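You operate a simulated robot arm through the tools that you are given. There is no shell and no other tool. Be economical: measure what you need, move in short steps, check, and stop when the job is done.

The job below is to be done with a simulated two-armed robot. You get a single attempt, and the scene is never put back.

TASK
On the worktop beside the sink, fold the checked tea towel in half.

Only the result counts: the job must be done as asked and must still hold three seconds after the hand-in. Knocking over, shifting, dropping, spilling or breaking anything else fails it. Flat cloth is picked up by pressing the open fingertips on it (5 to 10 N) and closing them slowly along it; thin cloth reads only 2 to 8 mm in the jaws.

THE ROBOT
Two 7-joint arms with two-finger parallel grippers on one trunk, on a base that drives. Base frame: it is fixed to the floor where the robot stands at the start and does not move with it; the origin is under the middle of the robot, x ahead of it, y to its left, z up. Lengths are in mm, angles in rad, forces in N, time in s.
The left shoulder is at the start at [70, 134, 1176], the right one opposite. Places, roughly: worktop beside the sink [700, 0, 900]. Payload 1.57 kg a hand.
The TCP of each hand is the grasp point between the finger pads, 30 mm short of the fingertips. In the tool frame z runs along the fingers and y along their closing line. The gripper opens to 80 mm. The fingers are 17 mm wide and 12 mm thick; the gripper's body (40 by 82 mm) begins 80 mm behind the TCP.
Orientation is that of the tool frame in the base frame, as [roll, pitch, yaw] about the fixed x, y, z axes, in that order (R = Rz(yaw) Ry(pitch) Rx(roll)). With the fingers straight down and closing along the base's y, the tool's x points along the base's -x, its y along +y and its z along -z.

THE INTERFACE
- The arms move only by the tool apply_moves. It takes "left_steps", "right_steps" or both (then of equal length, played together; a hand with none holds still); each is a list of rows, each a list of 7 numbers: the turn, a rotation vector about the tool's x, y, z in rad, then the shift along the tool's x, y, z in mm, then the gripper command, from -1 (fully open) to 1 (shut), values between in proportion. In form: [[wx, wy, wz, x, y, z, grip], ...]. A call has 1 to 20 rows; each row shifts and turns the commanded pose from where the row before left it, along the tool's axes as they then stand. Rows are played at 5 a second. More than 50 mm and 0.15 rad between two rows, or a gripper value outside its range, and nothing of the call is played. A pose out of reach is approached as far as the arm can. The call stops where the force on the tool passes 40 N (or 10 N more than at its start, if that is more) or the arm is blocked; 0.2 s more then pass. The fingers move at their own pace (about 153 mm/s each) and stop on an object; they squeeze with about 40 N. The grip force told is the motor's: it shows also when the fingers shut on nothing. Time passes only in rows, and 0.2 s behind the last, so rows that do not move let the fingers close. It gives the time, the measured TCP pose, the force on the tool (base axes), the opening and the grip force at its end, in the units of the frame above (readings bear some noise).
- Cameras (640 x 400 px; columns grow to the right, rows downward): "scene" is now at [125.5, 14.3, 1382]; the picture's right is [0.16, -0.99, 0.00], its down [-0.76, -0.12, -0.64] and it looks along [0.63, 0.10, -0.77] (base axes); focal length 254 px, centre (320, 200). "left" rides on the left gripper at [72, 7, -122] in its tool frame; the picture's right is [-0.09, 1.00, 0.00], its down [-0.84, -0.08, -0.54] and it looks along [-0.54, -0.05, 0.84] (tool axes); focal length 238 px, centre (320, 200). "right" rides on the right gripper at [72, -7, -122] in its tool frame; the picture's right is [0.09, 1.00, 0.00], its down [-0.84, 0.08, -0.54] and it looks along [-0.54, 0.05, 0.84] (tool axes); focal length 238 px, centre (320, 200). There is no depth. A picture from a camera that has moved, and an enlarged one, comes with that camera's place and axes in the base frame and with its lens.
- capture(camera): a new picture of that camera. No time passes.
- slide_trunk(by): slides the trunk up (or, below 0, down) by that many mm; the arms and the scene camera ride with it, the base frame stays. It gives what a move gives, with no picture.
- roll_base(legs): drives the robot by 1 to 6 legs, each [ahead, left, turn to the left] in mm, mm and rad, along the robot's own axes; the way and the turn of a leg run together, so that a leg with both is an arc; at most 1500 mm and 3.142 rad a leg. The arms and the cameras ride along, it lands a little off, and it stops where it bumps. It gives what a move gives.
- aim_head(pan, tilt): turns the head with the scene camera to pan (to the left, within 1.501 rad either way) and tilt (down, from -0.506 to 1.204), counted from straight ahead of the robot. It gives what a move gives.
- close_up(camera, box): a new picture of the part [left, top, right, bottom] of that camera's present view, enlarged. No time passes.
- job_done(): hands the job in; it is judged then, once.

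Work in short steps. Places have to be worked out from the pictures, the camera data and where the tool is seen: move nearer, look again, correct. Check each grasp and each placing, and mend what went wrong. You have 120 turns and 100 pictures in all, those below and enlarged ones among them. Open the grippers and draw the arms clear of the work before you hand the job in, unless the task says otherwise; then end with one line.

The tools are called after ">>>" by a JSON object that holds its "method" and its "body". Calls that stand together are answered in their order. apply_moves: Moves the arms, as the interface text tells. Its arguments: {"type":"object","properties":{"left_steps":{"type":"array","items":{"type":"array","items":{"type":"number"}}},"right_steps":{"type":"array","items":{"type":"array","items":{"type":"number"}}}},"required":[]} The other tools are called the same way: slide_trunk (by) slides the trunk up or down; roll_base (legs) drives the base; aim_head (pan, tilt) turns the head that bears the scene camera; capture (camera) takes a picture; close_up (camera, box) takes an enlarged picture of a part of a camera's view; job_done () hands the job in.

At the start:

```text
clock: 0.0
left_tcp_pos: [414.7, 136.7, 1132.3]
left_orientation: [-3.142, 0.0, -3.14]
left_wrist_force: [-0.5, 0.7, -0.1]
left_finger_gap: 80.1
left_gripper_force: 0.1
right_tcp_pos: [406.9, -174.8, 1138.4]
right_orientation: [3.141, 0.0, -3.141]
right_wrist_force: [-0.5, 0.3, -0.4]
right_finger_gap: 79.9
right_gripper_force: 0.1
trunk travel left (down, up): [-750.0, 190.0]
robot x, y, heading: [1.1, 1.2, 0.002]
head pan, tilt: [0.161, 0.876]
```

scene: 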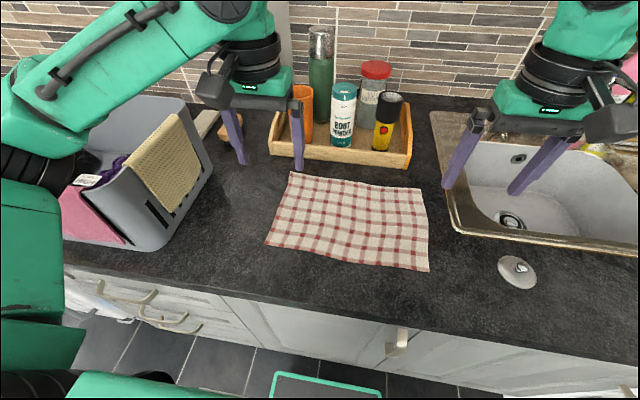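
right: 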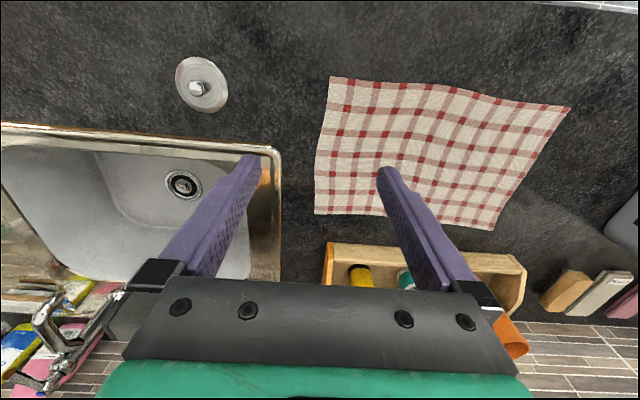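
left: 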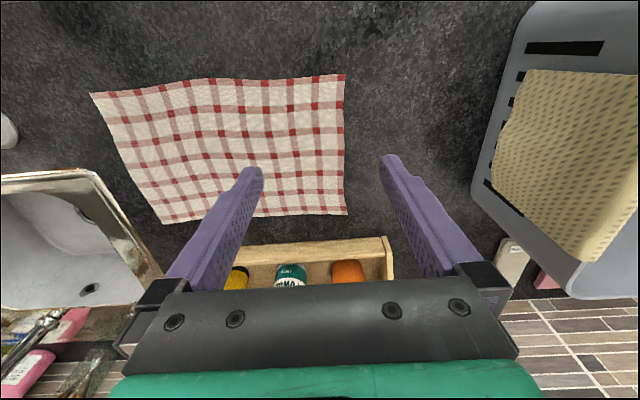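

The towel looks to span roughly x 385–640 and y ±190, and I plan to fold its front edge to the back with both hands. First I lower both hands, half closed, above the front corners for a better look.

>>> {"method": "apply_moves", "body": {"left_steps": [[0, 0, 0, 4, 6, 43, -0.3], [0, 0, 0, 4, 6, 43, -0.3], [0, 0, 0, 4, 6, 43, -0.3], [0, 0, 0, 2, 5, 43, -0.3]], "right_steps": [[0, 0, 0, 4, 1, 44, -0.3], [0, 0, 0, 4, 1, 44, -0.3], [0, 0, 0, 4, 1, 44, -0.3], [0, 0, 0, 2, 1, 44, -0.3]]}}

>>> {"method": "capture", "body": {"camera": "scene"}}

>>> {"method": "capture", "body": {"camera": "left"}}

>>> {"method": "capture", "body": {"camera": "right"}}

```text
clock: 1.0
left_tcp_pos: [400.4, 163.1, 963.7]
left_orientation: [3.14, -0.002, 3.141]
left_wrist_force: [-0.5, 0.8, 0.5]
left_finger_gap: 52.1
left_gripper_force: 0.1
right_tcp_pos: [395.6, -173.0, 962.4]
right_orientation: [3.141, 0.0, 3.141]
right_wrist_force: [0.4, 0.1, 0.4]
right_finger_gap: 52.0
right_gripper_force: 0.0
trunk travel left (down, up): [-750.0, 190.0]
robot x, y, heading: [0.5, -1.3, 0.003]
head pan, tilt: [0.161, 0.876]
```

```text
96 pictures are left
camera scene: at [126.1, 14.5, 1382.0], right [0.16, -0.99, 0.0], down [-0.76, -0.12, -0.64], along [0.63, 0.1, -0.77], focal length 254 px, centre (320, 200)
```

scene: 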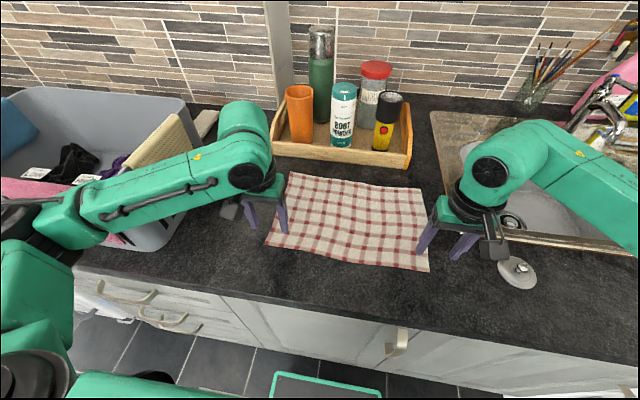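

```text
95 pictures are left
camera left: at [329.1, 170.7, 1085.1], right [0.09, 1.0, 0.0], down [0.84, -0.08, 0.54], along [0.54, -0.05, -0.84], focal length 238 px, centre (320, 200)
```

left: 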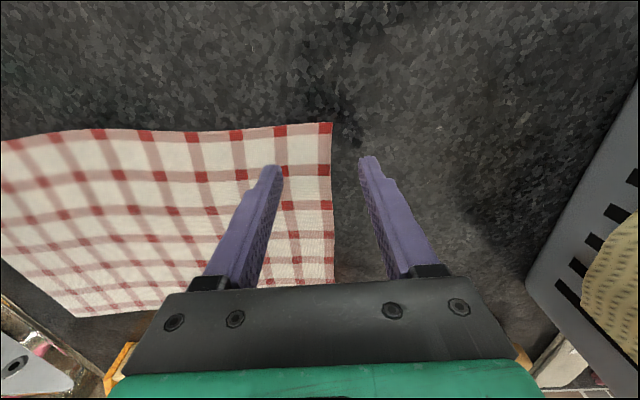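

```text
94 pictures are left
camera right: at [323.1, -178.3, 1086.1], right [-0.09, 1.0, 0.0], down [0.84, 0.08, 0.54], along [0.54, 0.05, -0.84], focal length 238 px, centre (320, 200)
```

right: 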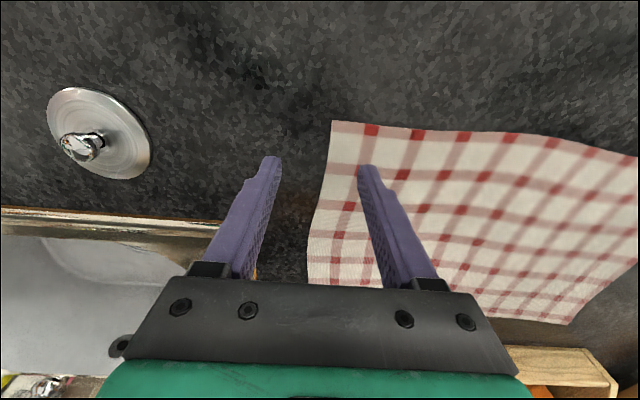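

Front corners come out near (389, 176) left and (380, −163) right. I narrow the jaws to 20 mm and come down to just above the cloth, inside each corner.

>>> {"method": "apply_moves", "body": {"left_steps": [[0, 0, 0, 0, -5, 20, 0.5], [0, 0, 0, 0, -4, 20, 0.5], [0, 0, 0, 0, 0, 20, 0.5], [0, 0, 0, 0, 0, 3, 0.5]], "right_steps": [[0, 0, 0, 5, 16, 20, 0.5], [0, 0, 0, 0, 16, 20, 0.5], [0, 0, 0, 0, 0, 20, 0.5], [0, 0, 0, 0, 0, 3, 0.5]]}}

>>> {"method": "capture", "body": {"camera": "left"}}

>>> {"method": "capture", "body": {"camera": "right"}}

```text
clock: 1.5
left_tcp_pos: [398.2, 156.3, 941.7]
left_orientation: [-3.14, 0.024, -3.139]
left_wrist_force: [-3.0, 0.1, 17.9]
left_finger_gap: 20.0
left_gripper_force: 0.1
right_tcp_pos: [389.0, -148.0, 942.2]
right_orientation: [3.134, 0.018, 3.14]
right_wrist_force: [-2.5, -0.4, 15.1]
right_finger_gap: 19.7
right_gripper_force: 0.1
trunk travel left (down, up): [-750.0, 190.0]
robot x, y, heading: [1.9, -2.1, 0.005]
head pan, tilt: [0.161, 0.876]
stopped in row 2 (right hand): the force on the tool passed its limit (the readings are from after the stop); the commanded pose is now the measured one
```

```text
93 pictures are left
camera left: at [325.0, 164.2, 1060.8], right [0.09, 1.0, 0.0], down [0.82, -0.08, 0.56], along [0.56, -0.05, -0.83], focal length 238 px, centre (320, 200)
```

left: 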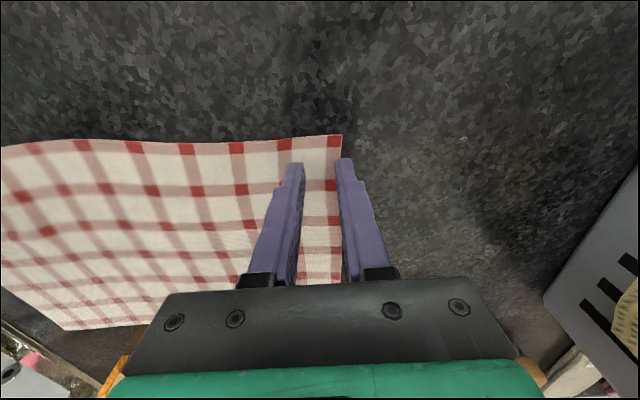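

```text
92 pictures are left
camera right: at [315.0, -155.5, 1062.9], right [-0.09, 1.0, 0.01], down [0.83, 0.07, 0.56], along [0.55, 0.05, -0.83], focal length 238 px, centre (320, 200)
```

right: 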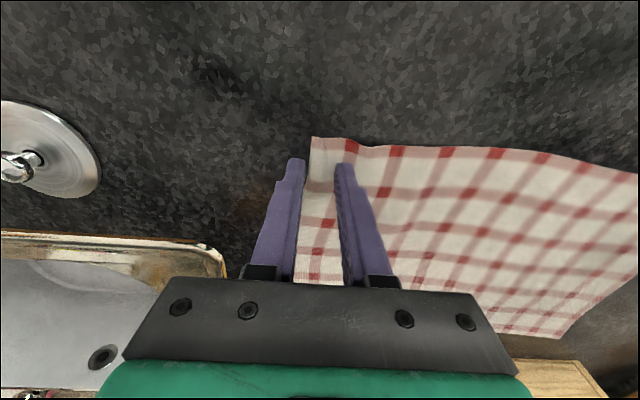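

Contact came at TCP z ≈ 942, so the worktop here is near z = 912; rescaled, the towel spans x 367–377 to about 593 and y −165 to 172. I lift, correct the tilt and position to lie just inside the corners, and come back down gently.

>>> {"method": "apply_moves", "body": {"left_steps": [[0, 0.024, 0, 0, 0, -18, 0.5], [0, 0, 0, 9, -6, 0, 0.5], [0, 0, 0, 0, 0, 8, 0.5], [0, 0, 0, 0, 0, 4, 0.5], [0, 0, 0, 0, 0, 0, 0.5]], "right_steps": [[0, 0.018, 0, 0, 0, -18, 0.5], [0, 0, 0, 10, 15, 0, 0.5], [0, 0, 0, 0, 0, 8, 0.5], [0, 0, 0, 0, 0, 4, 0.5], [0, 0, 0, 0, 0, 0, 0.5]]}}

>>> {"method": "capture", "body": {"camera": "left"}}

>>> {"method": "capture", "body": {"camera": "right"}}

```text
clock: 2.7
left_tcp_pos: [393.1, 149.2, 944.6]
left_orientation: [3.141, -0.008, -3.14]
left_wrist_force: [0.4, 0.1, 0.3]
left_finger_gap: 20.1
left_gripper_force: 0.1
right_tcp_pos: [382.8, -134.1, 944.2]
right_orientation: [3.138, -0.005, 3.137]
right_wrist_force: [-0.1, -0.2, -0.6]
right_finger_gap: 20.1
right_gripper_force: 0.0
trunk travel left (down, up): [-750.0, 190.0]
robot x, y, heading: [-0.2, 0.8, -0.003]
head pan, tilt: [0.161, 0.876]
```

```text
91 pictures are left
camera left: at [322.4, 156.8, 1066.3], right [0.09, 1.0, 0.0], down [0.84, -0.08, 0.53], along [0.53, -0.05, -0.84], focal length 238 px, centre (320, 200)
```

left: 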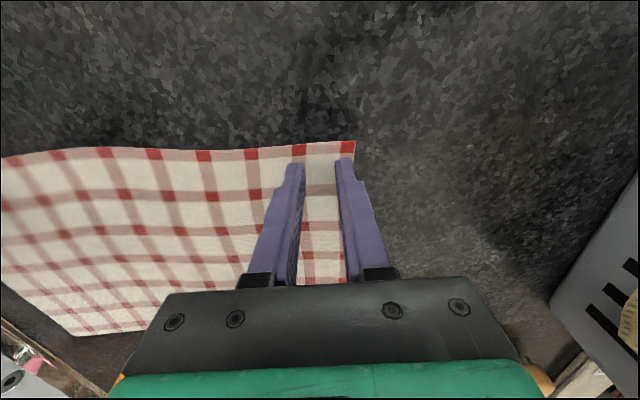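

```text
90 pictures are left
camera right: at [310.1, -140.5, 1067.7], right [-0.09, 1.0, 0.01], down [0.84, 0.07, 0.54], along [0.54, 0.05, -0.84], focal length 238 px, centre (320, 200)
```

right: 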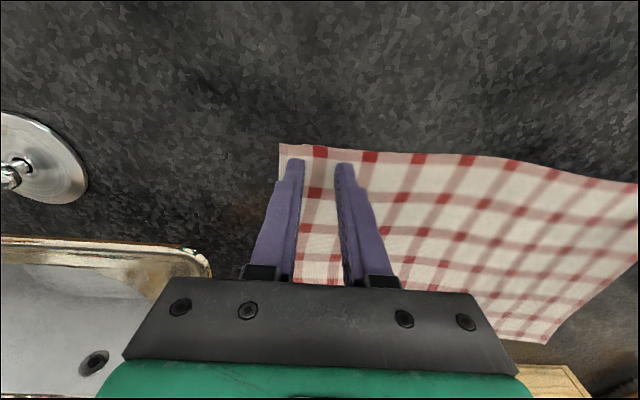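

Both fingertip pairs sit just inside the corners, not touching yet. I press down in small steps.

>>> {"method": "apply_moves", "body": {"left_steps": [[0, 0, 0, 4, 0, 1, 0.5], [0, 0, 0, 0, 0, 1, 0.5], [0, 0, 0, 0, 0, 0, 0.5]], "right_steps": [[0, 0, 0, 3, 0, 1, 0.5], [0, 0, 0, 0, 0, 1, 0.5], [0, 0, 0, 0, 0, 0, 0.5]]}}

```text
clock: 3.5
left_tcp_pos: [388.5, 149.0, 942.9]
left_orientation: [3.139, -0.008, -3.141]
left_wrist_force: [-0.1, 0.5, 0.3]
left_finger_gap: 20.0
left_gripper_force: 0.1
right_tcp_pos: [379.8, -131.6, 942.3]
right_orientation: [3.137, -0.007, 3.139]
right_wrist_force: [-0.1, -0.3, -0.6]
right_finger_gap: 19.8
right_gripper_force: 0.1
trunk travel left (down, up): [-750.0, 190.0]
robot x, y, heading: [-1.8, 0.0, 0.0]
head pan, tilt: [0.161, 0.876]
```

No contact yet, so I continue in 1 mm rows.

>>> {"method": "apply_moves", "body": {"left_steps": [[0, 0, 0, 0, 0, 1, 0.5], [0, 0, 0, 0, 0, 1, 0.5], [0, 0, 0, 0, 0, 0, 0.5]], "right_steps": [[0, 0, 0, 0, 0, 1, 0.5], [0, 0, 0, 0, 0, 1, 0.5], [0, 0, 0, 0, 0, 0, 0.5]]}}

```text
clock: 4.3
left_tcp_pos: [388.5, 148.8, 942.9]
left_orientation: [-3.141, -0.005, 3.141]
left_wrist_force: [1.1, -0.3, 6.6]
left_finger_gap: 20.1
left_gripper_force: 0.0
right_tcp_pos: [380.4, -132.7, 941.4]
right_orientation: [3.136, -0.002, 3.138]
right_wrist_force: [2.3, 0.3, 16.9]
right_finger_gap: 20.2
right_gripper_force: 0.0
trunk travel left (down, up): [-750.0, 190.0]
robot x, y, heading: [-2.3, -2.6, 0.005]
head pan, tilt: [0.161, 0.876]
```

Left presses with 7 N and right with 17 N; I ease the right by 0.8 mm and close both slowly.

>>> {"method": "apply_moves", "body": {"left_steps": [[0, 0, 0, 0, 0, 0, 0.5], [0, 0, 0, 0, 0, 0, 0.55], [0, 0, 0, 0, 0, 0, 0.6], [0, 0, 0, 0, 0, 0, 0.65], [0, 0, 0, 0, 0, 0, 0.7], [0, 0, 0, 0, 0, 0, 0.75], [0, 0, 0, 0, 0, 0, 0.8], [0, 0, 0, 0, 0, 0, 0.85], [0, 0, 0, 0, 0, 0, 0.9], [0, 0, 0, 0, 0, 0, 0.95], [0, 0, 0, 0, 0, 0, 1], [0, 0, 0, 0, 0, 0, 1], [0, 0, 0, 0, 0, 0, 1]], "right_steps": [[0, 0, 0, 0, 0, -0.8, 0.5], [0, 0, 0, 0, 0, 0, 0.55], [0, 0, 0, 0, 0, 0, 0.6], [0, 0, 0, 0, 0, 0, 0.65], [0, 0, 0, 0, 0, 0, 0.7], [0, 0, 0, 0, 0, 0, 0.75], [0, 0, 0, 0, 0, 0, 0.8], [0, 0, 0, 0, 0, 0, 0.85], [0, 0, 0, 0, 0, 0, 0.9], [0, 0, 0, 0, 0, 0, 0.95], [0, 0, 0, 0, 0, 0, 1], [0, 0, 0, 0, 0, 0, 1], [0, 0, 0, 0, 0, 0, 1]]}}

>>> {"method": "capture", "body": {"camera": "left"}}

>>> {"method": "capture", "body": {"camera": "right"}}

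```text
clock: 7.1
left_tcp_pos: [387.2, 148.8, 942.2]
left_orientation: [3.139, -0.005, -3.14]
left_wrist_force: [-0.3, 0.0, 18.0]
left_finger_gap: 4.8
left_gripper_force: 25.4
right_tcp_pos: [377.7, -133.4, 941.6]
right_orientation: [3.135, -0.003, 3.139]
right_wrist_force: [-0.6, 0.8, 3.0]
right_finger_gap: 0.0
right_gripper_force: 21.5
trunk travel left (down, up): [-750.0, 190.0]
robot x, y, heading: [2.4, 1.6, -0.001]
head pan, tilt: [0.161, 0.876]
```

```text
89 pictures are left
camera left: at [315.8, 157.1, 1063.0], right [0.09, 1.0, 0.0], down [0.84, -0.08, 0.54], along [0.53, -0.05, -0.84], focal length 238 px, centre (320, 200)
```

left: 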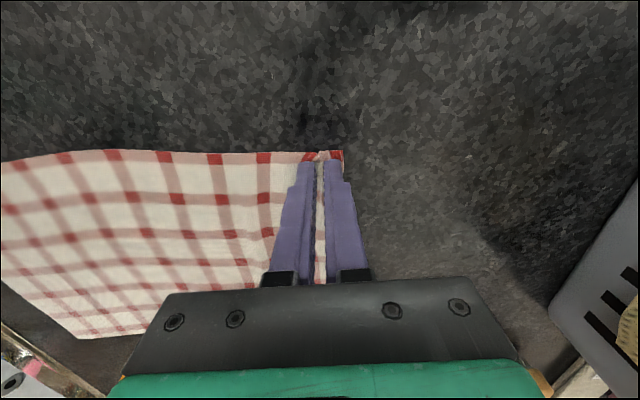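

```text
88 pictures are left
camera right: at [305.9, -141.5, 1064.8], right [-0.09, 1.0, 0.01], down [0.84, 0.07, 0.54], along [0.54, 0.05, -0.84], focal length 238 px, centre (320, 200)
```

right: 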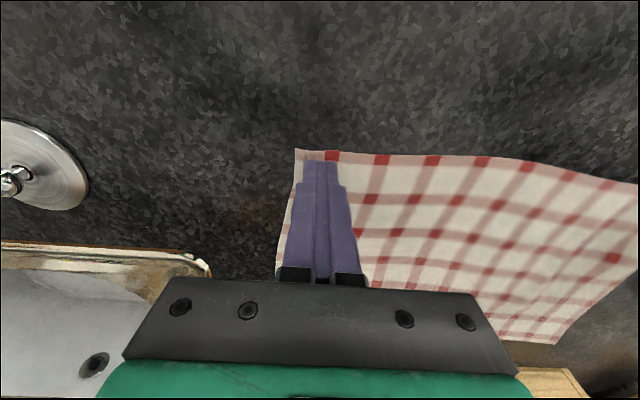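

Left has the cloth (4.8 mm); the right slipped to 0. I reopen the right slightly raised, and keep the left still with the press relieved.

>>> {"method": "apply_moves", "body": {"left_steps": [[0, 0, 0, 0, 0, -1.5, 1], [0, 0, 0, 0, 0, 0, 1], [0, 0, 0, 0, 0, 0, 1], [0, 0, 0, 0, 0, 0, 1], [0, 0, 0, 0, 0, 0, 1], [0, 0, 0, 0, 0, 0, 1]], "right_steps": [[0, 0, 0, 0, 0, -4, 1], [0, 0, 0, 0, -2, 0, 0.5], [0, 0, 0, 0, 0, 2, 0.5], [0, 0, 0, 0, 0, 2, 0.5], [0, 0, 0, 0, 0, 0.6, 0.5], [0, 0, 0, 0, 0, 0, 0.5]]}}

```text
clock: 8.5
left_tcp_pos: [387.0, 151.1, 941.2]
left_orientation: [3.14, -0.009, -3.141]
left_wrist_force: [0.2, -0.7, 1.0]
left_finger_gap: 4.3
left_gripper_force: 25.1
right_tcp_pos: [380.0, -133.1, 941.9]
right_orientation: [3.135, -0.003, 3.141]
right_wrist_force: [0.4, -0.7, 13.6]
right_finger_gap: 18.7
right_gripper_force: 0.1
trunk travel left (down, up): [-750.0, 190.0]
robot x, y, heading: [-0.1, 1.5, -0.001]
head pan, tilt: [0.161, 0.876]
```

The right now presses at about 13 N; I close it slowly.

>>> {"method": "apply_moves", "body": {"right_steps": [[0, 0, 0, 0, 0, 0, 0.5], [0, 0, 0, 0, 0, 0, 0.55], [0, 0, 0, 0, 0, 0, 0.6], [0, 0, 0, 0, 0, 0, 0.65], [0, 0, 0, 0, 0, 0, 0.7], [0, 0, 0, 0, 0, 0, 0.75], [0, 0, 0, 0, 0, 0, 0.8], [0, 0, 0, 0, 0, 0, 0.85], [0, 0, 0, 0, 0, 0, 0.9], [0, 0, 0, 0, 0, 0, 0.95], [0, 0, 0, 0, 0, 0, 1], [0, 0, 0, 0, 0, 0, 1], [0, 0, 0, 0, 0, 0, 1]]}}

>>> {"method": "capture", "body": {"camera": "right"}}

```text
clock: 11.3
left_tcp_pos: [385.6, 149.5, 941.9]
left_orientation: [3.141, -0.008, -3.141]
left_wrist_force: [0.7, -1.9, 2.7]
left_finger_gap: 2.0
left_gripper_force: 24.0
right_tcp_pos: [377.6, -132.9, 941.6]
right_orientation: [3.137, -0.004, 3.137]
right_wrist_force: [1.2, 2.5, 20.7]
right_finger_gap: 2.0
right_gripper_force: 23.5
trunk travel left (down, up): [-750.0, 190.0]
robot x, y, heading: [-2.4, -0.8, 0.002]
head pan, tilt: [0.161, 0.876]
```

```text
87 pictures are left
camera right: at [306.0, -140.7, 1064.5], right [-0.09, 1.0, 0.01], down [0.84, 0.07, 0.54], along [0.54, 0.05, -0.84], focal length 238 px, centre (320, 200)
```

right: 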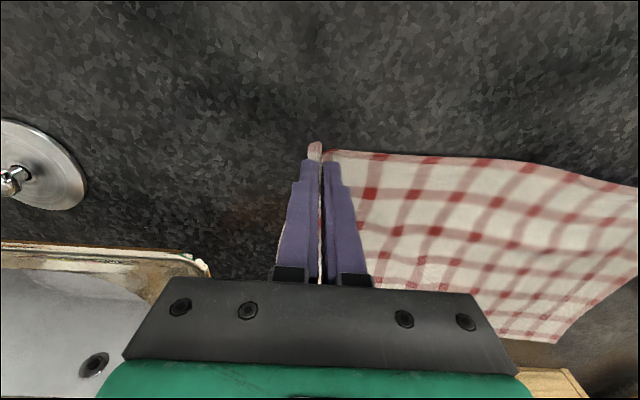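

Both now read 2 mm with cloth visible. I lift both by 40 mm and check.

>>> {"method": "apply_moves", "body": {"left_steps": [[0, 0, 0, 0, 0, -5, 1], [0, 0, 0, -3, 0, -12, 1], [0, 0, 0, -3, 0, -12, 1], [0, 0, 0, -4, 0, -12, 1]], "right_steps": [[0, 0, 0, 0, 0, -5, 1], [0, 0, 0, -3, 0, -12, 1], [0, 0, 0, -3, 0, -12, 1], [0, 0, 0, -4, 0, -12, 1]]}}

>>> {"method": "capture", "body": {"camera": "scene"}}

>>> {"method": "capture", "body": {"camera": "left"}}

>>> {"method": "capture", "body": {"camera": "right"}}

```text
clock: 12.3
left_tcp_pos: [398.5, 150.8, 983.0]
left_orientation: [3.139, -0.011, -3.141]
left_wrist_force: [-0.1, -0.9, -0.2]
left_finger_gap: 2.0
left_gripper_force: 23.2
right_tcp_pos: [390.8, -136.6, 982.5]
right_orientation: [3.136, -0.005, 3.138]
right_wrist_force: [0.6, -0.3, -0.6]
right_finger_gap: 1.5
right_gripper_force: 22.9
trunk travel left (down, up): [-750.0, 190.0]
robot x, y, heading: [1.4, 0.5, 0.002]
head pan, tilt: [0.161, 0.876]
```

```text
86 pictures are left
camera scene: at [126.0, 14.1, 1381.9], right [0.16, -0.99, 0.0], down [-0.76, -0.12, -0.64], along [0.63, 0.1, -0.77], focal length 254 px, centre (320, 200)
```

scene: 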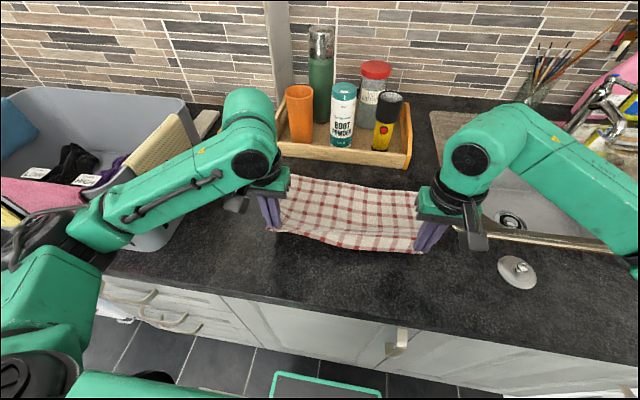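

```text
85 pictures are left
camera left: at [328.8, 158.4, 1104.6], right [0.09, 1.0, 0.0], down [0.84, -0.08, 0.53], along [0.53, -0.05, -0.85], focal length 238 px, centre (320, 200)
```

left: 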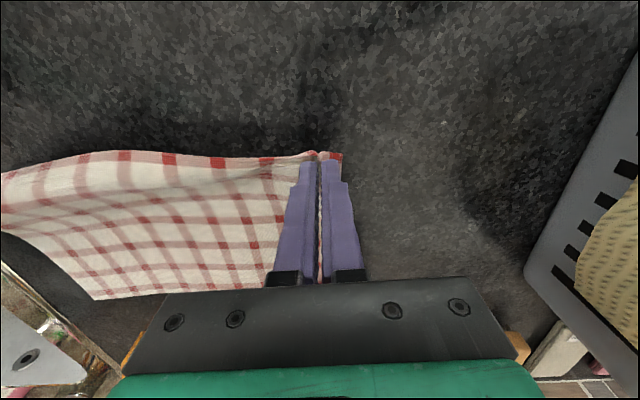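

```text
84 pictures are left
camera right: at [319.3, -144.1, 1105.6], right [-0.09, 1.0, 0.01], down [0.84, 0.07, 0.54], along [0.54, 0.05, -0.84], focal length 238 px, centre (320, 200)
```

right: 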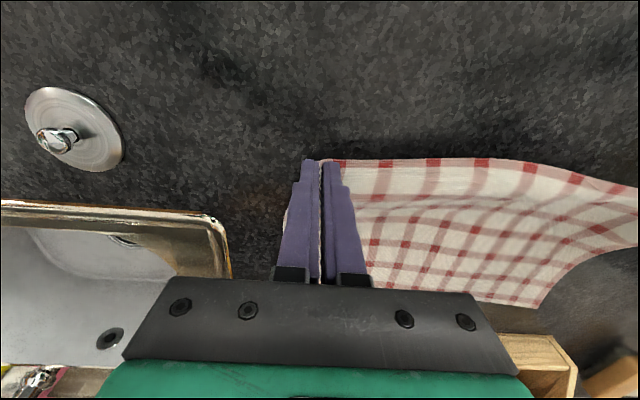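

Both corners are held. I tilt both hands back a little so the held strip turns over, then carry the edge on an arc over the mid line and look before lowering.

>>> {"method": "apply_moves", "body": {"left_steps": [[0, 0.1, 0, 0, 1, 0, 1], [0, 0.1, 0, 0, 1, 0, 1], [0, 0.1, 0, 0, 1, 0, 1], [0, 0, 0, -9.2, 0, -14.3, 1], [0, 0, 0, -9.2, 0, -14.3, 1], [0, 0, 0, -9.2, 0, -14.3, 1], [0, 0, 0, -11.6, 0, -9.9, 1], [0, 0, 0, -11.6, 0, -9.9, 1], [0, 0, 0, -11.6, 0, -9.9, 1], [0, 0, 0, 0, 0, 0, 1]], "right_steps": [[0, 0.1, 0, 0, -1, 0, 1], [0, 0.1, 0, 0, -1, 0, 1], [0, 0.1, 0, 0, -1, 0, 1], [0, 0, 0, -9.2, 0, -14.3, 1], [0, 0, 0, -9.2, 0, -14.3, 1], [0, 0, 0, -9.2, 0, -14.3, 1], [0, 0, 0, -11.6, 0, -9.9, 1], [0, 0, 0, -11.6, 0, -9.9, 1], [0, 0, 0, -11.6, 0, -9.9, 1], [0, 0, 0, 0, 0, 0, 1]]}}

>>> {"method": "capture", "body": {"camera": "scene"}}

>>> {"method": "capture", "body": {"camera": "left"}}

```text
clock: 14.5
left_tcp_pos: [480.2, 153.5, 1031.7]
left_orientation: [3.14, -0.309, -3.14]
left_wrist_force: [0.4, -1.3, -0.2]
left_finger_gap: 1.9
left_gripper_force: 23.7
right_tcp_pos: [470.7, -139.9, 1030.1]
right_orientation: [3.135, -0.304, 3.141]
right_wrist_force: [0.3, 1.1, 0.8]
right_finger_gap: 1.4
right_gripper_force: 23.1
trunk travel left (down, up): [-750.0, 190.0]
robot x, y, heading: [-1.1, -0.4, 0.0]
head pan, tilt: [0.161, 0.876]
```

```text
83 pictures are left
camera scene: at [125.3, 14.4, 1382.0], right [0.16, -0.99, 0.0], down [-0.76, -0.12, -0.64], along [0.63, 0.1, -0.77], focal length 254 px, centre (320, 200)
```

scene: 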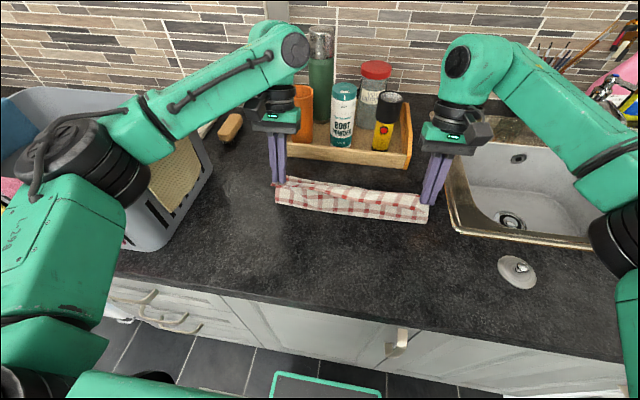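

```text
82 pictures are left
camera left: at [449.3, 161.8, 1169.3], right [0.09, 1.0, -0.03], down [0.96, -0.08, 0.26], along [0.26, -0.05, -0.96], focal length 238 px, centre (320, 200)
```

left: 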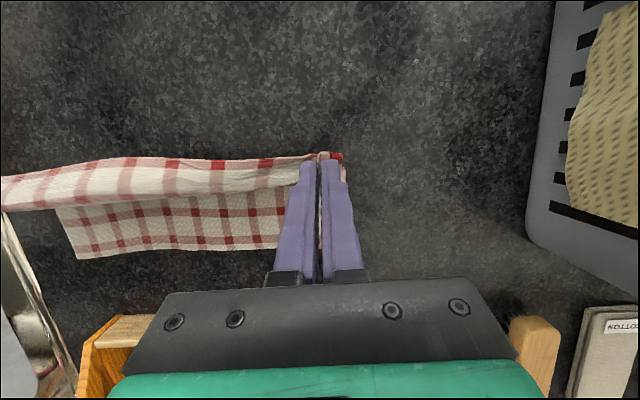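

The edge is over the middle and hangs well; the back edge is now near x ≈ 570. I carry on over and down, stopping about 20 mm above the cloth.

>>> {"method": "apply_moves", "body": {"left_steps": [[0, 0, 0, -14.5, 0, -0.4, 1], [0, 0, 0, -14.5, 0, -0.4, 1], [0, 0, 0, -15.1, 0, 7.8, 1], [0, 0, 0, -15.1, 0, 7.8, 1], [0, 0, 0, -10.9, 0, 11.2, 1], [0, 0, 0, -10.9, 0, 11.2, 1], [0, 0, 0, -3, 0, 9.5, 1], [0, 0, 0, 0, 0, 0, 1]], "right_steps": [[0, 0, 0, -15.5, 0, -0.7, 1], [0, 0, 0, -15.5, 0, -0.7, 1], [0, 0, 0, -16.1, 0, 7.5, 1], [0, 0, 0, -16.1, 0, 7.5, 1], [0, 0, 0, -10.9, 0, 11.2, 1], [0, 0, 0, -10.9, 0, 11.2, 1], [0, 0, 0, -3, 0, 9.5, 1], [0, 0, 0, 0, 0, 0, 1]]}}

>>> {"method": "capture", "body": {"camera": "scene"}}

>>> {"method": "capture", "body": {"camera": "left"}}

>>> {"method": "capture", "body": {"camera": "right"}}

```text
clock: 16.3
left_tcp_pos: [547.2, 153.8, 962.9]
left_orientation: [3.141, -0.309, -3.138]
left_wrist_force: [0.0, -0.2, 0.2]
left_finger_gap: 2.0
left_gripper_force: 23.2
right_tcp_pos: [537.7, -140.6, 960.5]
right_orientation: [3.137, -0.302, 3.139]
right_wrist_force: [-0.4, 0.3, -0.4]
right_finger_gap: 0.0
right_gripper_force: 21.1
right hand out of reach, approached as far as the arm can: row 6
trunk travel left (down, up): [-750.0, 190.0]
robot x, y, heading: [1.5, -3.1, -0.004]
head pan, tilt: [0.161, 0.876]
```

```text
81 pictures are left
camera scene: at [125.4, 14.6, 1382.0], right [0.16, -0.99, 0.0], down [-0.76, -0.12, -0.64], along [0.63, 0.1, -0.77], focal length 254 px, centre (320, 200)
```

scene: 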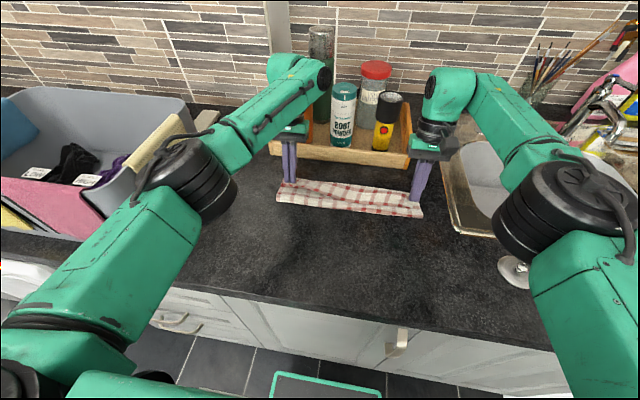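

```text
80 pictures are left
camera left: at [516.2, 161.5, 1100.5], right [0.09, 1.0, -0.03], down [0.96, -0.08, 0.26], along [0.26, -0.05, -0.96], focal length 238 px, centre (320, 200)
```

left: 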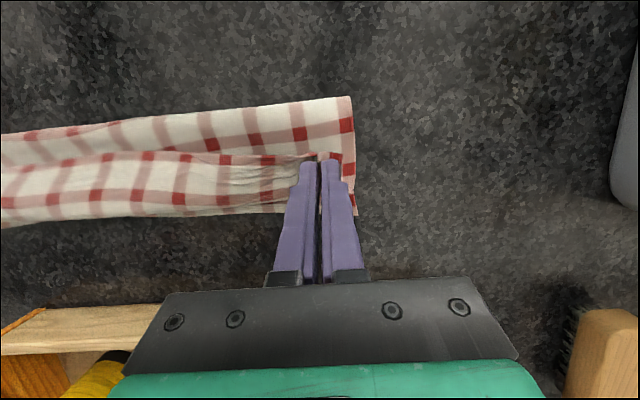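

```text
79 pictures are left
camera right: at [505.3, -147.4, 1099.6], right [-0.08, 1.0, 0.03], down [0.96, 0.07, 0.27], along [0.26, 0.05, -0.96], focal length 238 px, centre (320, 200)
```

right: 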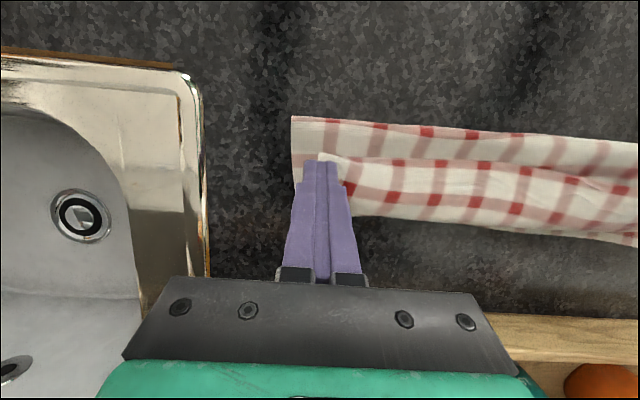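

The right hand's grip slipped (0 mm) after its corner was already over; the front-edge strip is turned back on itself by about 40 mm. I raise the right clear, lift the left slightly and outward so the strip is taut, then look before releasing.

>>> {"method": "apply_moves", "body": {"left_steps": [[0, 0, 0, -3.4, 0, -14.2, 1], [0, 0, 0, -3.3, 0, -14.2, 1], [0, 0, 0, 0, 0, 0, 1], [0, 0, 0, 0, 0, 0, 1]], "right_steps": [[0, 0, 0, 6, 0, -19, 1], [0, 0, 0, 6, 0, -19, 1], [0, 0, 0, 6, 0, -19, 1], [0, 0, 0, 0, 0, 0, 1]]}}

>>> {"method": "capture", "body": {"camera": "left"}}

>>> {"method": "capture", "body": {"camera": "right"}}

```text
clock: 17.3
left_tcp_pos: [551.1, 157.1, 990.7]
left_orientation: [3.14, -0.309, -3.141]
left_wrist_force: [0.7, 0.3, 0.5]
left_finger_gap: 1.8
left_gripper_force: 23.9
left hand out of reach, approached as far as the arm can: row 1, 2
right_tcp_pos: [535.7, -140.7, 1019.8]
right_orientation: [3.136, -0.306, 3.14]
right_wrist_force: [-0.8, 0.3, 0.6]
right_finger_gap: 0.0
right_gripper_force: 20.8
trunk travel left (down, up): [-750.0, 190.0]
robot x, y, heading: [2.0, -3.8, -0.001]
head pan, tilt: [0.161, 0.876]
```

```text
78 pictures are left
camera left: at [520.0, 164.2, 1128.1], right [0.09, 1.0, -0.03], down [0.96, -0.08, 0.26], along [0.26, -0.05, -0.96], focal length 238 px, centre (320, 200)
```

left: 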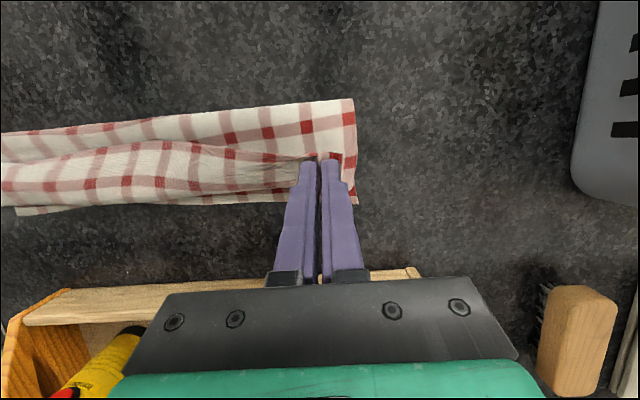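

```text
77 pictures are left
camera right: at [504.4, -147.9, 1158.7], right [-0.08, 1.0, 0.03], down [0.96, 0.07, 0.27], along [0.26, 0.05, -0.96], focal length 238 px, centre (320, 200)
```

right: 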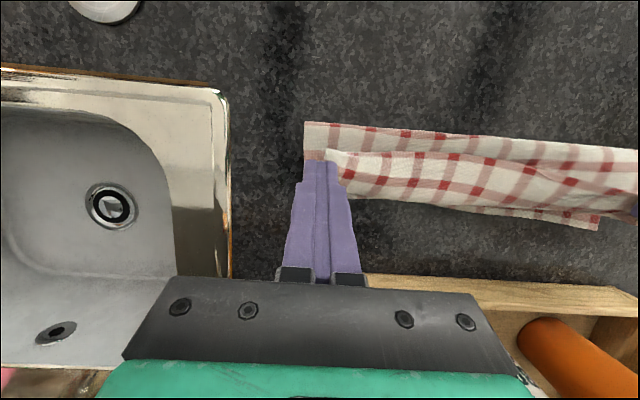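

The left hand is at its reach limit, so moving the base forward would help. I look down to check clearance to the cabinet.

>>> {"method": "aim_head", "body": {"pan": 0, "tilt": 1.2}}

>>> {"method": "capture", "body": {"camera": "scene"}}

```text
clock: 18.2
left_tcp_pos: [549.7, 156.4, 991.0]
left_orientation: [3.141, -0.309, -3.139]
left_wrist_force: [0.6, 0.4, -0.1]
left_finger_gap: 1.9
left_gripper_force: 23.5
right_tcp_pos: [536.1, -139.8, 1019.3]
right_orientation: [3.137, -0.304, 3.139]
right_wrist_force: [-1.1, 0.5, -0.4]
right_finger_gap: 0.1
right_gripper_force: 21.8
trunk travel left (down, up): [-750.0, 190.0]
robot x, y, heading: [1.2, -1.1, 0.005]
head pan, tilt: [0.0, 1.201]
```

```text
76 pictures are left
camera scene: at [105.8, 2.1, 1360.3], right [0.0, -1.0, 0.0], down [-0.93, 0.0, -0.36], along [0.36, 0.0, -0.93], focal length 254 px, centre (320, 200)
```

scene: 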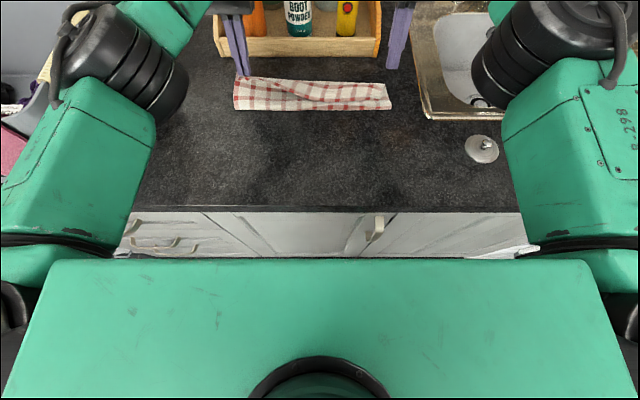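

The robot has only a little room ahead, so I leave the base where it is. Instead I take the tilt off the left hand and extend to x ≈ 580, so the turned-back strip on that side is pulled straight.

>>> {"method": "apply_moves", "body": {"left_steps": [[0, -0.1, 0, -9.7, 0, -2.5, 1], [0, -0.1, 0, -9.8, 0, -1.5, 1], [0, -0.1, 0, -10, 0, -0.5, 1], [0, 0, 0, 0, 0, 0, 1], [0, 0, 0, 0, 0, 0, 1]]}}

>>> {"method": "capture", "body": {"camera": "left"}}

>>> {"method": "capture", "body": {"camera": "scene"}}

>>> {"method": "capture", "body": {"camera": "right"}}

```text
clock: 19.4
left_tcp_pos: [578.3, 155.2, 988.6]
left_orientation: [3.141, -0.009, -3.139]
left_wrist_force: [0.1, -0.6, -0.1]
left_finger_gap: 1.7
left_gripper_force: 24.2
right_tcp_pos: [536.1, -140.1, 1018.4]
right_orientation: [3.137, -0.303, 3.14]
right_wrist_force: [-0.3, -0.5, -1.0]
right_finger_gap: 0.3
right_gripper_force: 21.2
trunk travel left (down, up): [-750.0, 190.0]
robot x, y, heading: [3.0, 1.0, 0.003]
head pan, tilt: [0.0, 1.201]
```

```text
75 pictures are left
camera left: at [508.5, 164.5, 1109.9], right [0.09, 1.0, 0.0], down [0.84, -0.08, 0.53], along [0.53, -0.05, -0.84], focal length 238 px, centre (320, 200)
```

left: 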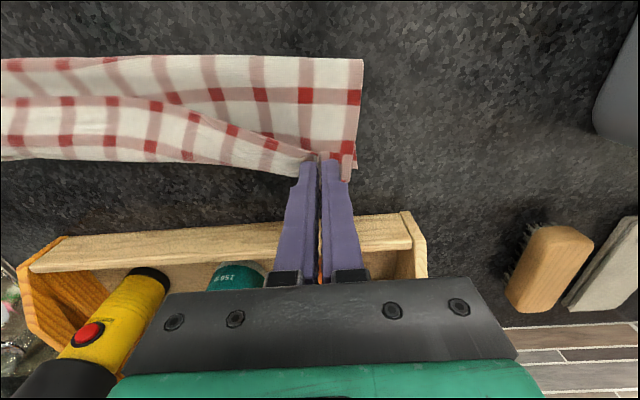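

```text
74 pictures are left
camera scene: at [105.8, 1.9, 1360.3], right [0.0, -1.0, 0.0], down [-0.93, 0.0, -0.36], along [0.36, 0.0, -0.93], focal length 254 px, centre (320, 200)
```

scene: 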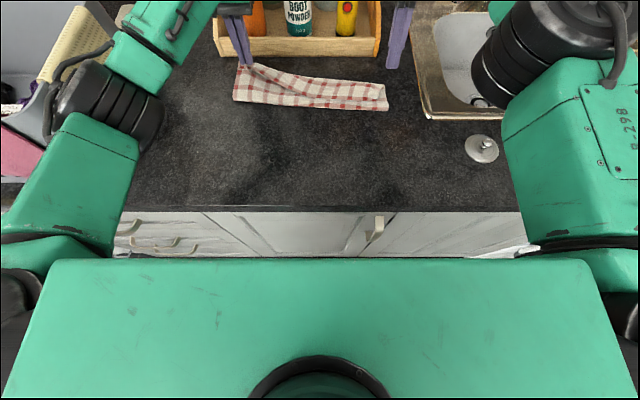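

```text
73 pictures are left
camera right: at [504.3, -147.4, 1158.5], right [-0.08, 1.0, 0.03], down [0.96, 0.07, 0.27], along [0.26, 0.05, -0.96], focal length 238 px, centre (320, 200)
```

right: 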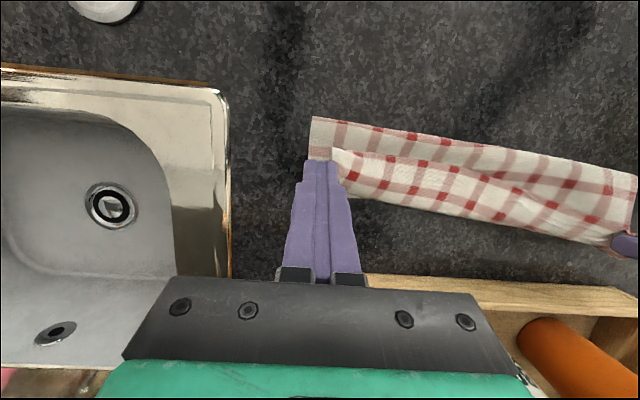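

The left side now hangs straight from the fingers instead of being turned back. I release it here, lift away and look.

>>> {"method": "apply_moves", "body": {"left_steps": [[0, 0, 0, 0, 0, 0, 0.6], [0, 0, 0, 0, 0, 0, 0.6], [0, 0, 0, 0, 0, -10, 0.6], [0, 0, 0, 10, 0, -40, 0.6], [0, 0, 0, 30, 0, -40, 0.6], [0, 0, 0, 30, 0, -20, 0.6]], "right_steps": [[0, 0, 0, 0, 0, 0, 1], [0, 0, 0, 0, 0, 0, 1], [0, -0.1, 0, 0, 0, -10, 1], [0, -0.1, 0, 0, 0, -30, 1], [0, -0.1, 0, 0, 0, -20, 1], [0, 0, 0, 20, 0, 0, 1]]}}

>>> {"method": "capture", "body": {"camera": "left"}}

>>> {"method": "capture", "body": {"camera": "right"}}

>>> {"method": "close_up", "body": {"camera": "scene", "box": [200, 30, 440, 180]}}

```text
clock: 20.8
left_tcp_pos: [507.8, 155.4, 1100.7]
left_orientation: [3.14, -0.011, -3.14]
left_wrist_force: [-0.1, -0.3, 0.2]
left_finger_gap: 15.9
left_gripper_force: 0.1
right_tcp_pos: [529.9, -140.0, 1079.3]
right_orientation: [3.137, -0.005, 3.138]
right_wrist_force: [0.1, -0.8, -0.1]
right_finger_gap: 0.1
right_gripper_force: 21.0
trunk travel left (down, up): [-750.0, 190.0]
robot x, y, heading: [2.2, 0.2, -0.0]
head pan, tilt: [0.0, 1.201]
```

```text
72 pictures are left
camera left: at [436.7, 162.2, 1222.3], right [0.09, 1.0, 0.0], down [0.84, -0.08, 0.53], along [0.53, -0.05, -0.85], focal length 238 px, centre (320, 200)
```

left: 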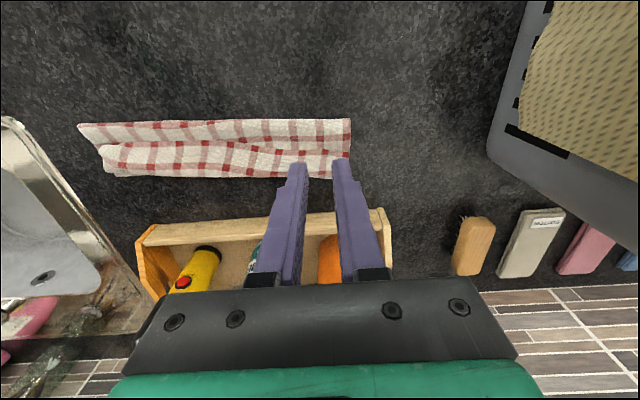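

```text
71 pictures are left
camera right: at [456.5, -146.7, 1203.5], right [-0.09, 1.0, 0.01], down [0.84, 0.07, 0.54], along [0.54, 0.05, -0.84], focal length 238 px, centre (320, 200)
```

right: 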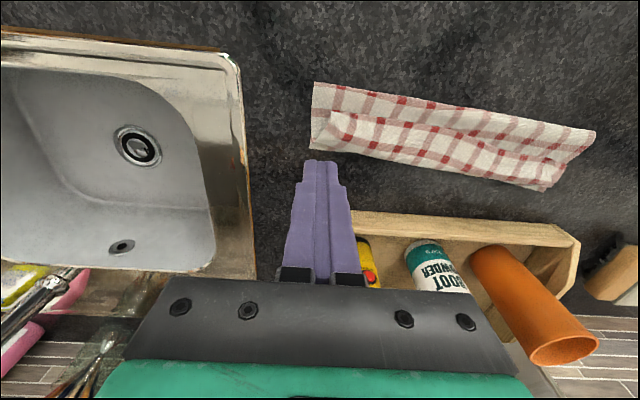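

```text
2.67 times, centred on (320, 105) of scene
camera zoom: at [103.7, 1.1, 1360.4], right [0.0, -1.0, 0.0], down [-0.93, 0.0, -0.36], along [0.36, 0.0, -0.93], focal length 677 px, centre (320, 453)
```

zoom: 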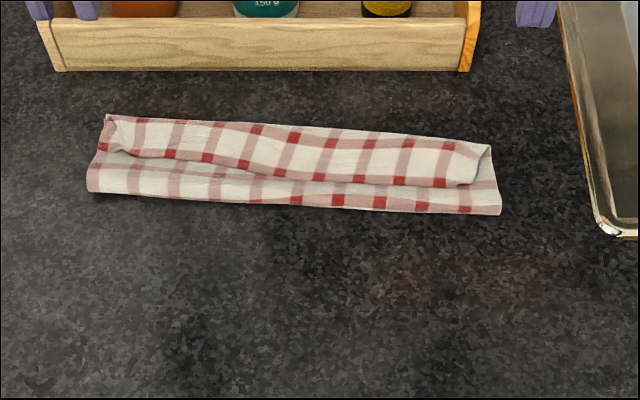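

A strip about 30–45 mm wide is still turned back on top, so the layers need relaying. I look more closely at the flap.

>>> {"method": "close_up", "body": {"camera": "left", "box": [200, 90, 400, 215]}}

>>> {"method": "close_up", "body": {"camera": "right", "box": [290, 60, 610, 260]}}

```text
3.20 times, centred on (300, 152) of left
camera zoom: at [436.7, 162.2, 1222.3], right [0.09, 1.0, 0.0], down [0.84, -0.08, 0.53], along [0.53, -0.05, -0.85], focal length 763 px, centre (384, 352)
```

zoom: 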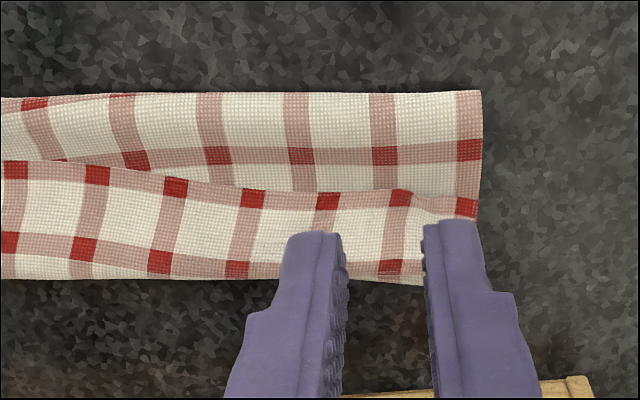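

```text
2.00 times, centred on (450, 160) of right
camera zoom: at [456.5, -146.7, 1203.5], right [-0.09, 1.0, 0.01], down [0.84, 0.07, 0.54], along [0.54, 0.05, -0.84], focal length 477 px, centre (60, 280)
```

zoom: 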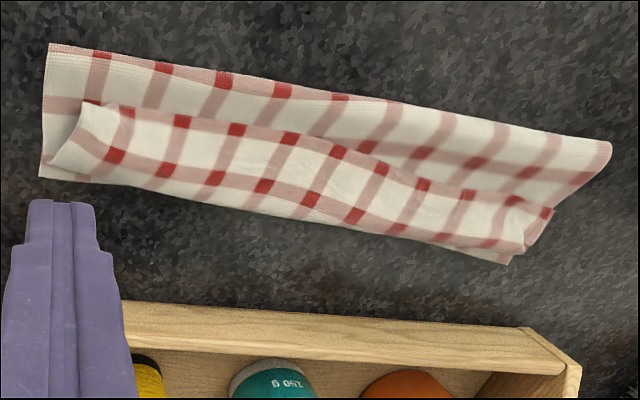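

I will re-pinch just the flap's edge at both ends (left near (551, 158), right near (520, −104)), this time with only about 9 mm of finger overlap so little strip is left to turn back.

>>> {"method": "apply_moves", "body": {"left_steps": [[0, 0, 0, -22, 2, 0, 0.4], [0, 0, 0, -21, 1, 45, 0.4], [0, 0, 0, 0, 0, 45, 0.4], [0, 0, 0, 0, 0, 45, 0.4], [0, 0, 0, 0, 0, 3, 0.4]], "right_steps": [[0, 0, 0, 10, 20, 0, 0.4], [0, 0, 0, 0, 16, 40, 0.4], [0, 0, 0, 0, 0, 40, 0.4], [0, 0, 0, 0, 0, 38, 0.4], [0, 0, 0, 0, 0, 0, 0.4]]}}

>>> {"method": "close_up", "body": {"camera": "left", "box": [220, 60, 420, 185]}}

>>> {"method": "close_up", "body": {"camera": "right", "box": [220, 60, 420, 185]}}

```text
clock: 22.0
left_tcp_pos: [551.0, 156.8, 962.3]
left_orientation: [3.141, -0.007, -3.138]
left_wrist_force: [0.2, 0.0, 0.3]
left_finger_gap: 23.9
left_gripper_force: 0.2
right_tcp_pos: [517.8, -103.5, 963.0]
right_orientation: [3.137, -0.005, 3.138]
right_wrist_force: [0.0, -0.5, 0.0]
right_finger_gap: 23.9
right_gripper_force: 0.0
trunk travel left (down, up): [-750.0, 190.0]
robot x, y, heading: [-2.9, 3.1, -0.002]
head pan, tilt: [0.0, 1.201]
```

```text
3.20 times, centred on (320, 122) of left
camera zoom: at [481.0, 165.9, 1084.1], right [0.09, 1.0, 0.0], down [0.84, -0.08, 0.53], along [0.53, -0.05, -0.85], focal length 763 px, centre (320, 448)
```

zoom: 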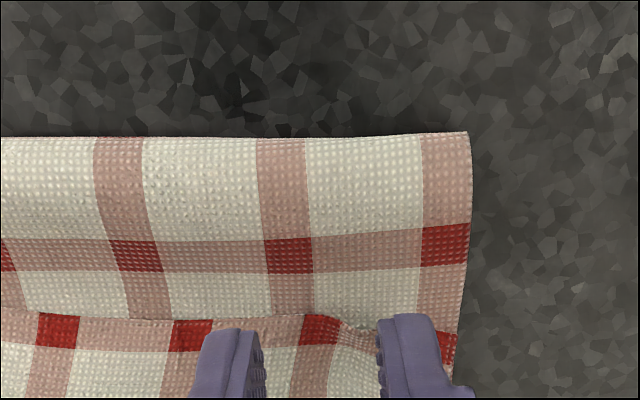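

```text
3.20 times, centred on (320, 122) of right
camera zoom: at [446.3, -111.3, 1086.6], right [-0.09, 1.0, 0.01], down [0.84, 0.07, 0.54], along [0.54, 0.05, -0.84], focal length 763 px, centre (320, 448)
```

zoom: 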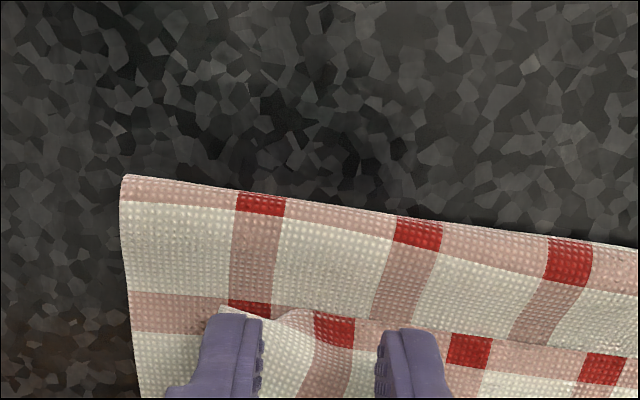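

Alignment looks right, with the fingertips landing about half over the flap edge. I shift the right 4 mm inward and descend gently.

>>> {"method": "apply_moves", "body": {"left_steps": [[0, 0, 0, 0, 0, 6, 0.4], [0, 0, 0, 0, 0, 4, 0.4], [0, 0, 0, 0, 0, 2, 0.4], [0, 0, 0, 0, 0, 1, 0.4], [0, 0, 0, 0, 0, 0, 0.4]], "right_steps": [[0, 0, 0, 0, 4, 6, 0.4], [0, 0, 0, 0, 0, 4, 0.4], [0, 0, 0, 0, 0, 2, 0.4], [0, 0, 0, 0, 0, 1, 0.4], [0, 0, 0, 0, 0, 0, 0.4]]}}

```text
clock: 23.2
left_tcp_pos: [551.9, 158.6, 949.2]
left_orientation: [3.14, -0.011, -3.141]
left_wrist_force: [0.0, -0.2, -0.3]
left_finger_gap: 24.0
left_gripper_force: 0.1
right_tcp_pos: [518.4, -99.1, 950.9]
right_orientation: [3.136, -0.005, 3.138]
right_wrist_force: [0.1, -0.8, 0.3]
right_finger_gap: 24.1
right_gripper_force: 0.1
trunk travel left (down, up): [-750.0, 190.0]
robot x, y, heading: [-0.6, -3.6, 0.002]
head pan, tilt: [0.0, 1.201]
```

No contact yet at z ≈ 950; I go on 1 mm at a time.

>>> {"method": "apply_moves", "body": {"left_steps": [[0, 0, 0, 0, 0, 1, 0.4], [0, 0, 0, 0, 0, 1, 0.4], [0, 0, 0, 0, 0, 1, 0.4], [0, 0, 0, 0, 0, 0, 0.4]], "right_steps": [[0, 0, 0, 0, 0, 1, 0.4], [0, 0, 0, 0, 0, 1, 0.4], [0, 0, 0, 0, 0, 1.5, 0.4], [0, 0, 0, 0, 0, 0, 0.4]]}}

>>> {"method": "close_up", "body": {"camera": "left", "box": [220, 60, 420, 185]}}

>>> {"method": "close_up", "body": {"camera": "right", "box": [220, 60, 420, 185]}}

```text
clock: 24.2
left_tcp_pos: [552.5, 158.9, 945.8]
left_orientation: [3.139, -0.009, -3.14]
left_wrist_force: [0.1, -0.1, 0.7]
left_finger_gap: 24.1
left_gripper_force: 0.0
right_tcp_pos: [518.2, -99.1, 946.5]
right_orientation: [3.135, -0.004, 3.139]
right_wrist_force: [0.3, -0.6, 0.7]
right_finger_gap: 24.0
right_gripper_force: 0.0
trunk travel left (down, up): [-750.0, 190.0]
robot x, y, heading: [1.2, -2.1, 0.002]
head pan, tilt: [0.0, 1.201]
```

```text
3.20 times, centred on (320, 122) of left
camera zoom: at [482.2, 167.2, 1068.2], right [0.09, 1.0, 0.0], down [0.84, -0.08, 0.53], along [0.53, -0.05, -0.85], focal length 763 px, centre (320, 448)
```

zoom: 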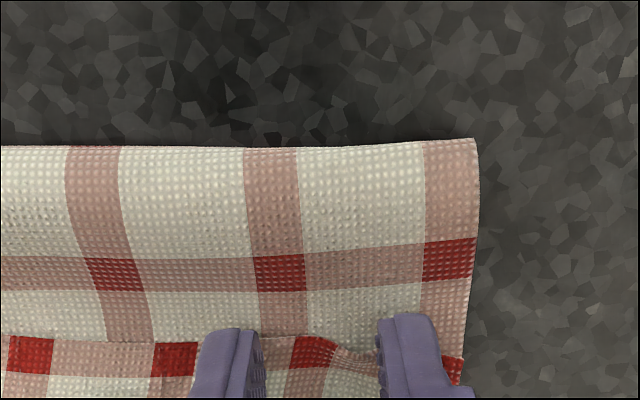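

```text
3.20 times, centred on (320, 122) of right
camera zoom: at [447.4, -106.2, 1069.5], right [-0.09, 1.0, 0.01], down [0.84, 0.07, 0.54], along [0.54, 0.05, -0.84], focal length 763 px, centre (320, 448)
```

zoom: 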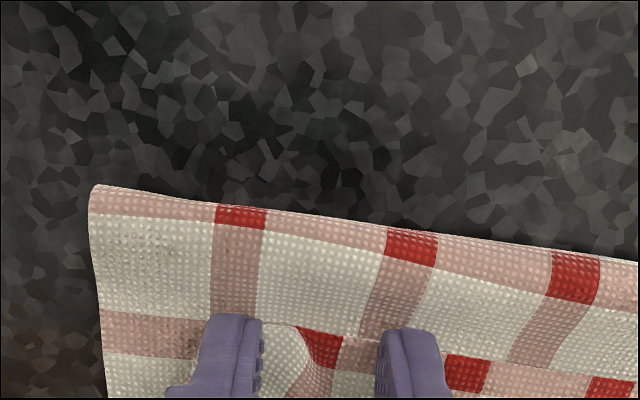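

Fingers sit well on the flap edge; I press down a little more.

>>> {"method": "apply_moves", "body": {"left_steps": [[0, 0, 0, 2, 0, 1, 0.4], [0, 0, 0, 0, 0, 1, 0.4], [0, 0, 0, 0, 0, 0, 0.4]], "right_steps": [[0, 0, 0, 0, 0, 1, 0.4], [0, 0, 0, 0, 0, 1, 0.4], [0, 0, 0, 0, 0, 0, 0.4]]}}

```text
clock: 25.0
left_tcp_pos: [549.5, 159.1, 944.2]
left_orientation: [3.14, -0.007, -3.14]
left_wrist_force: [0.3, 0.5, 0.3]
left_finger_gap: 24.0
left_gripper_force: 0.0
right_tcp_pos: [518.6, -98.4, 944.2]
right_orientation: [3.135, -0.004, 3.138]
right_wrist_force: [0.4, -0.2, 1.6]
right_finger_gap: 24.3
right_gripper_force: 0.3
trunk travel left (down, up): [-750.0, 190.0]
robot x, y, heading: [0.6, -4.6, -0.004]
head pan, tilt: [0.0, 1.201]
```

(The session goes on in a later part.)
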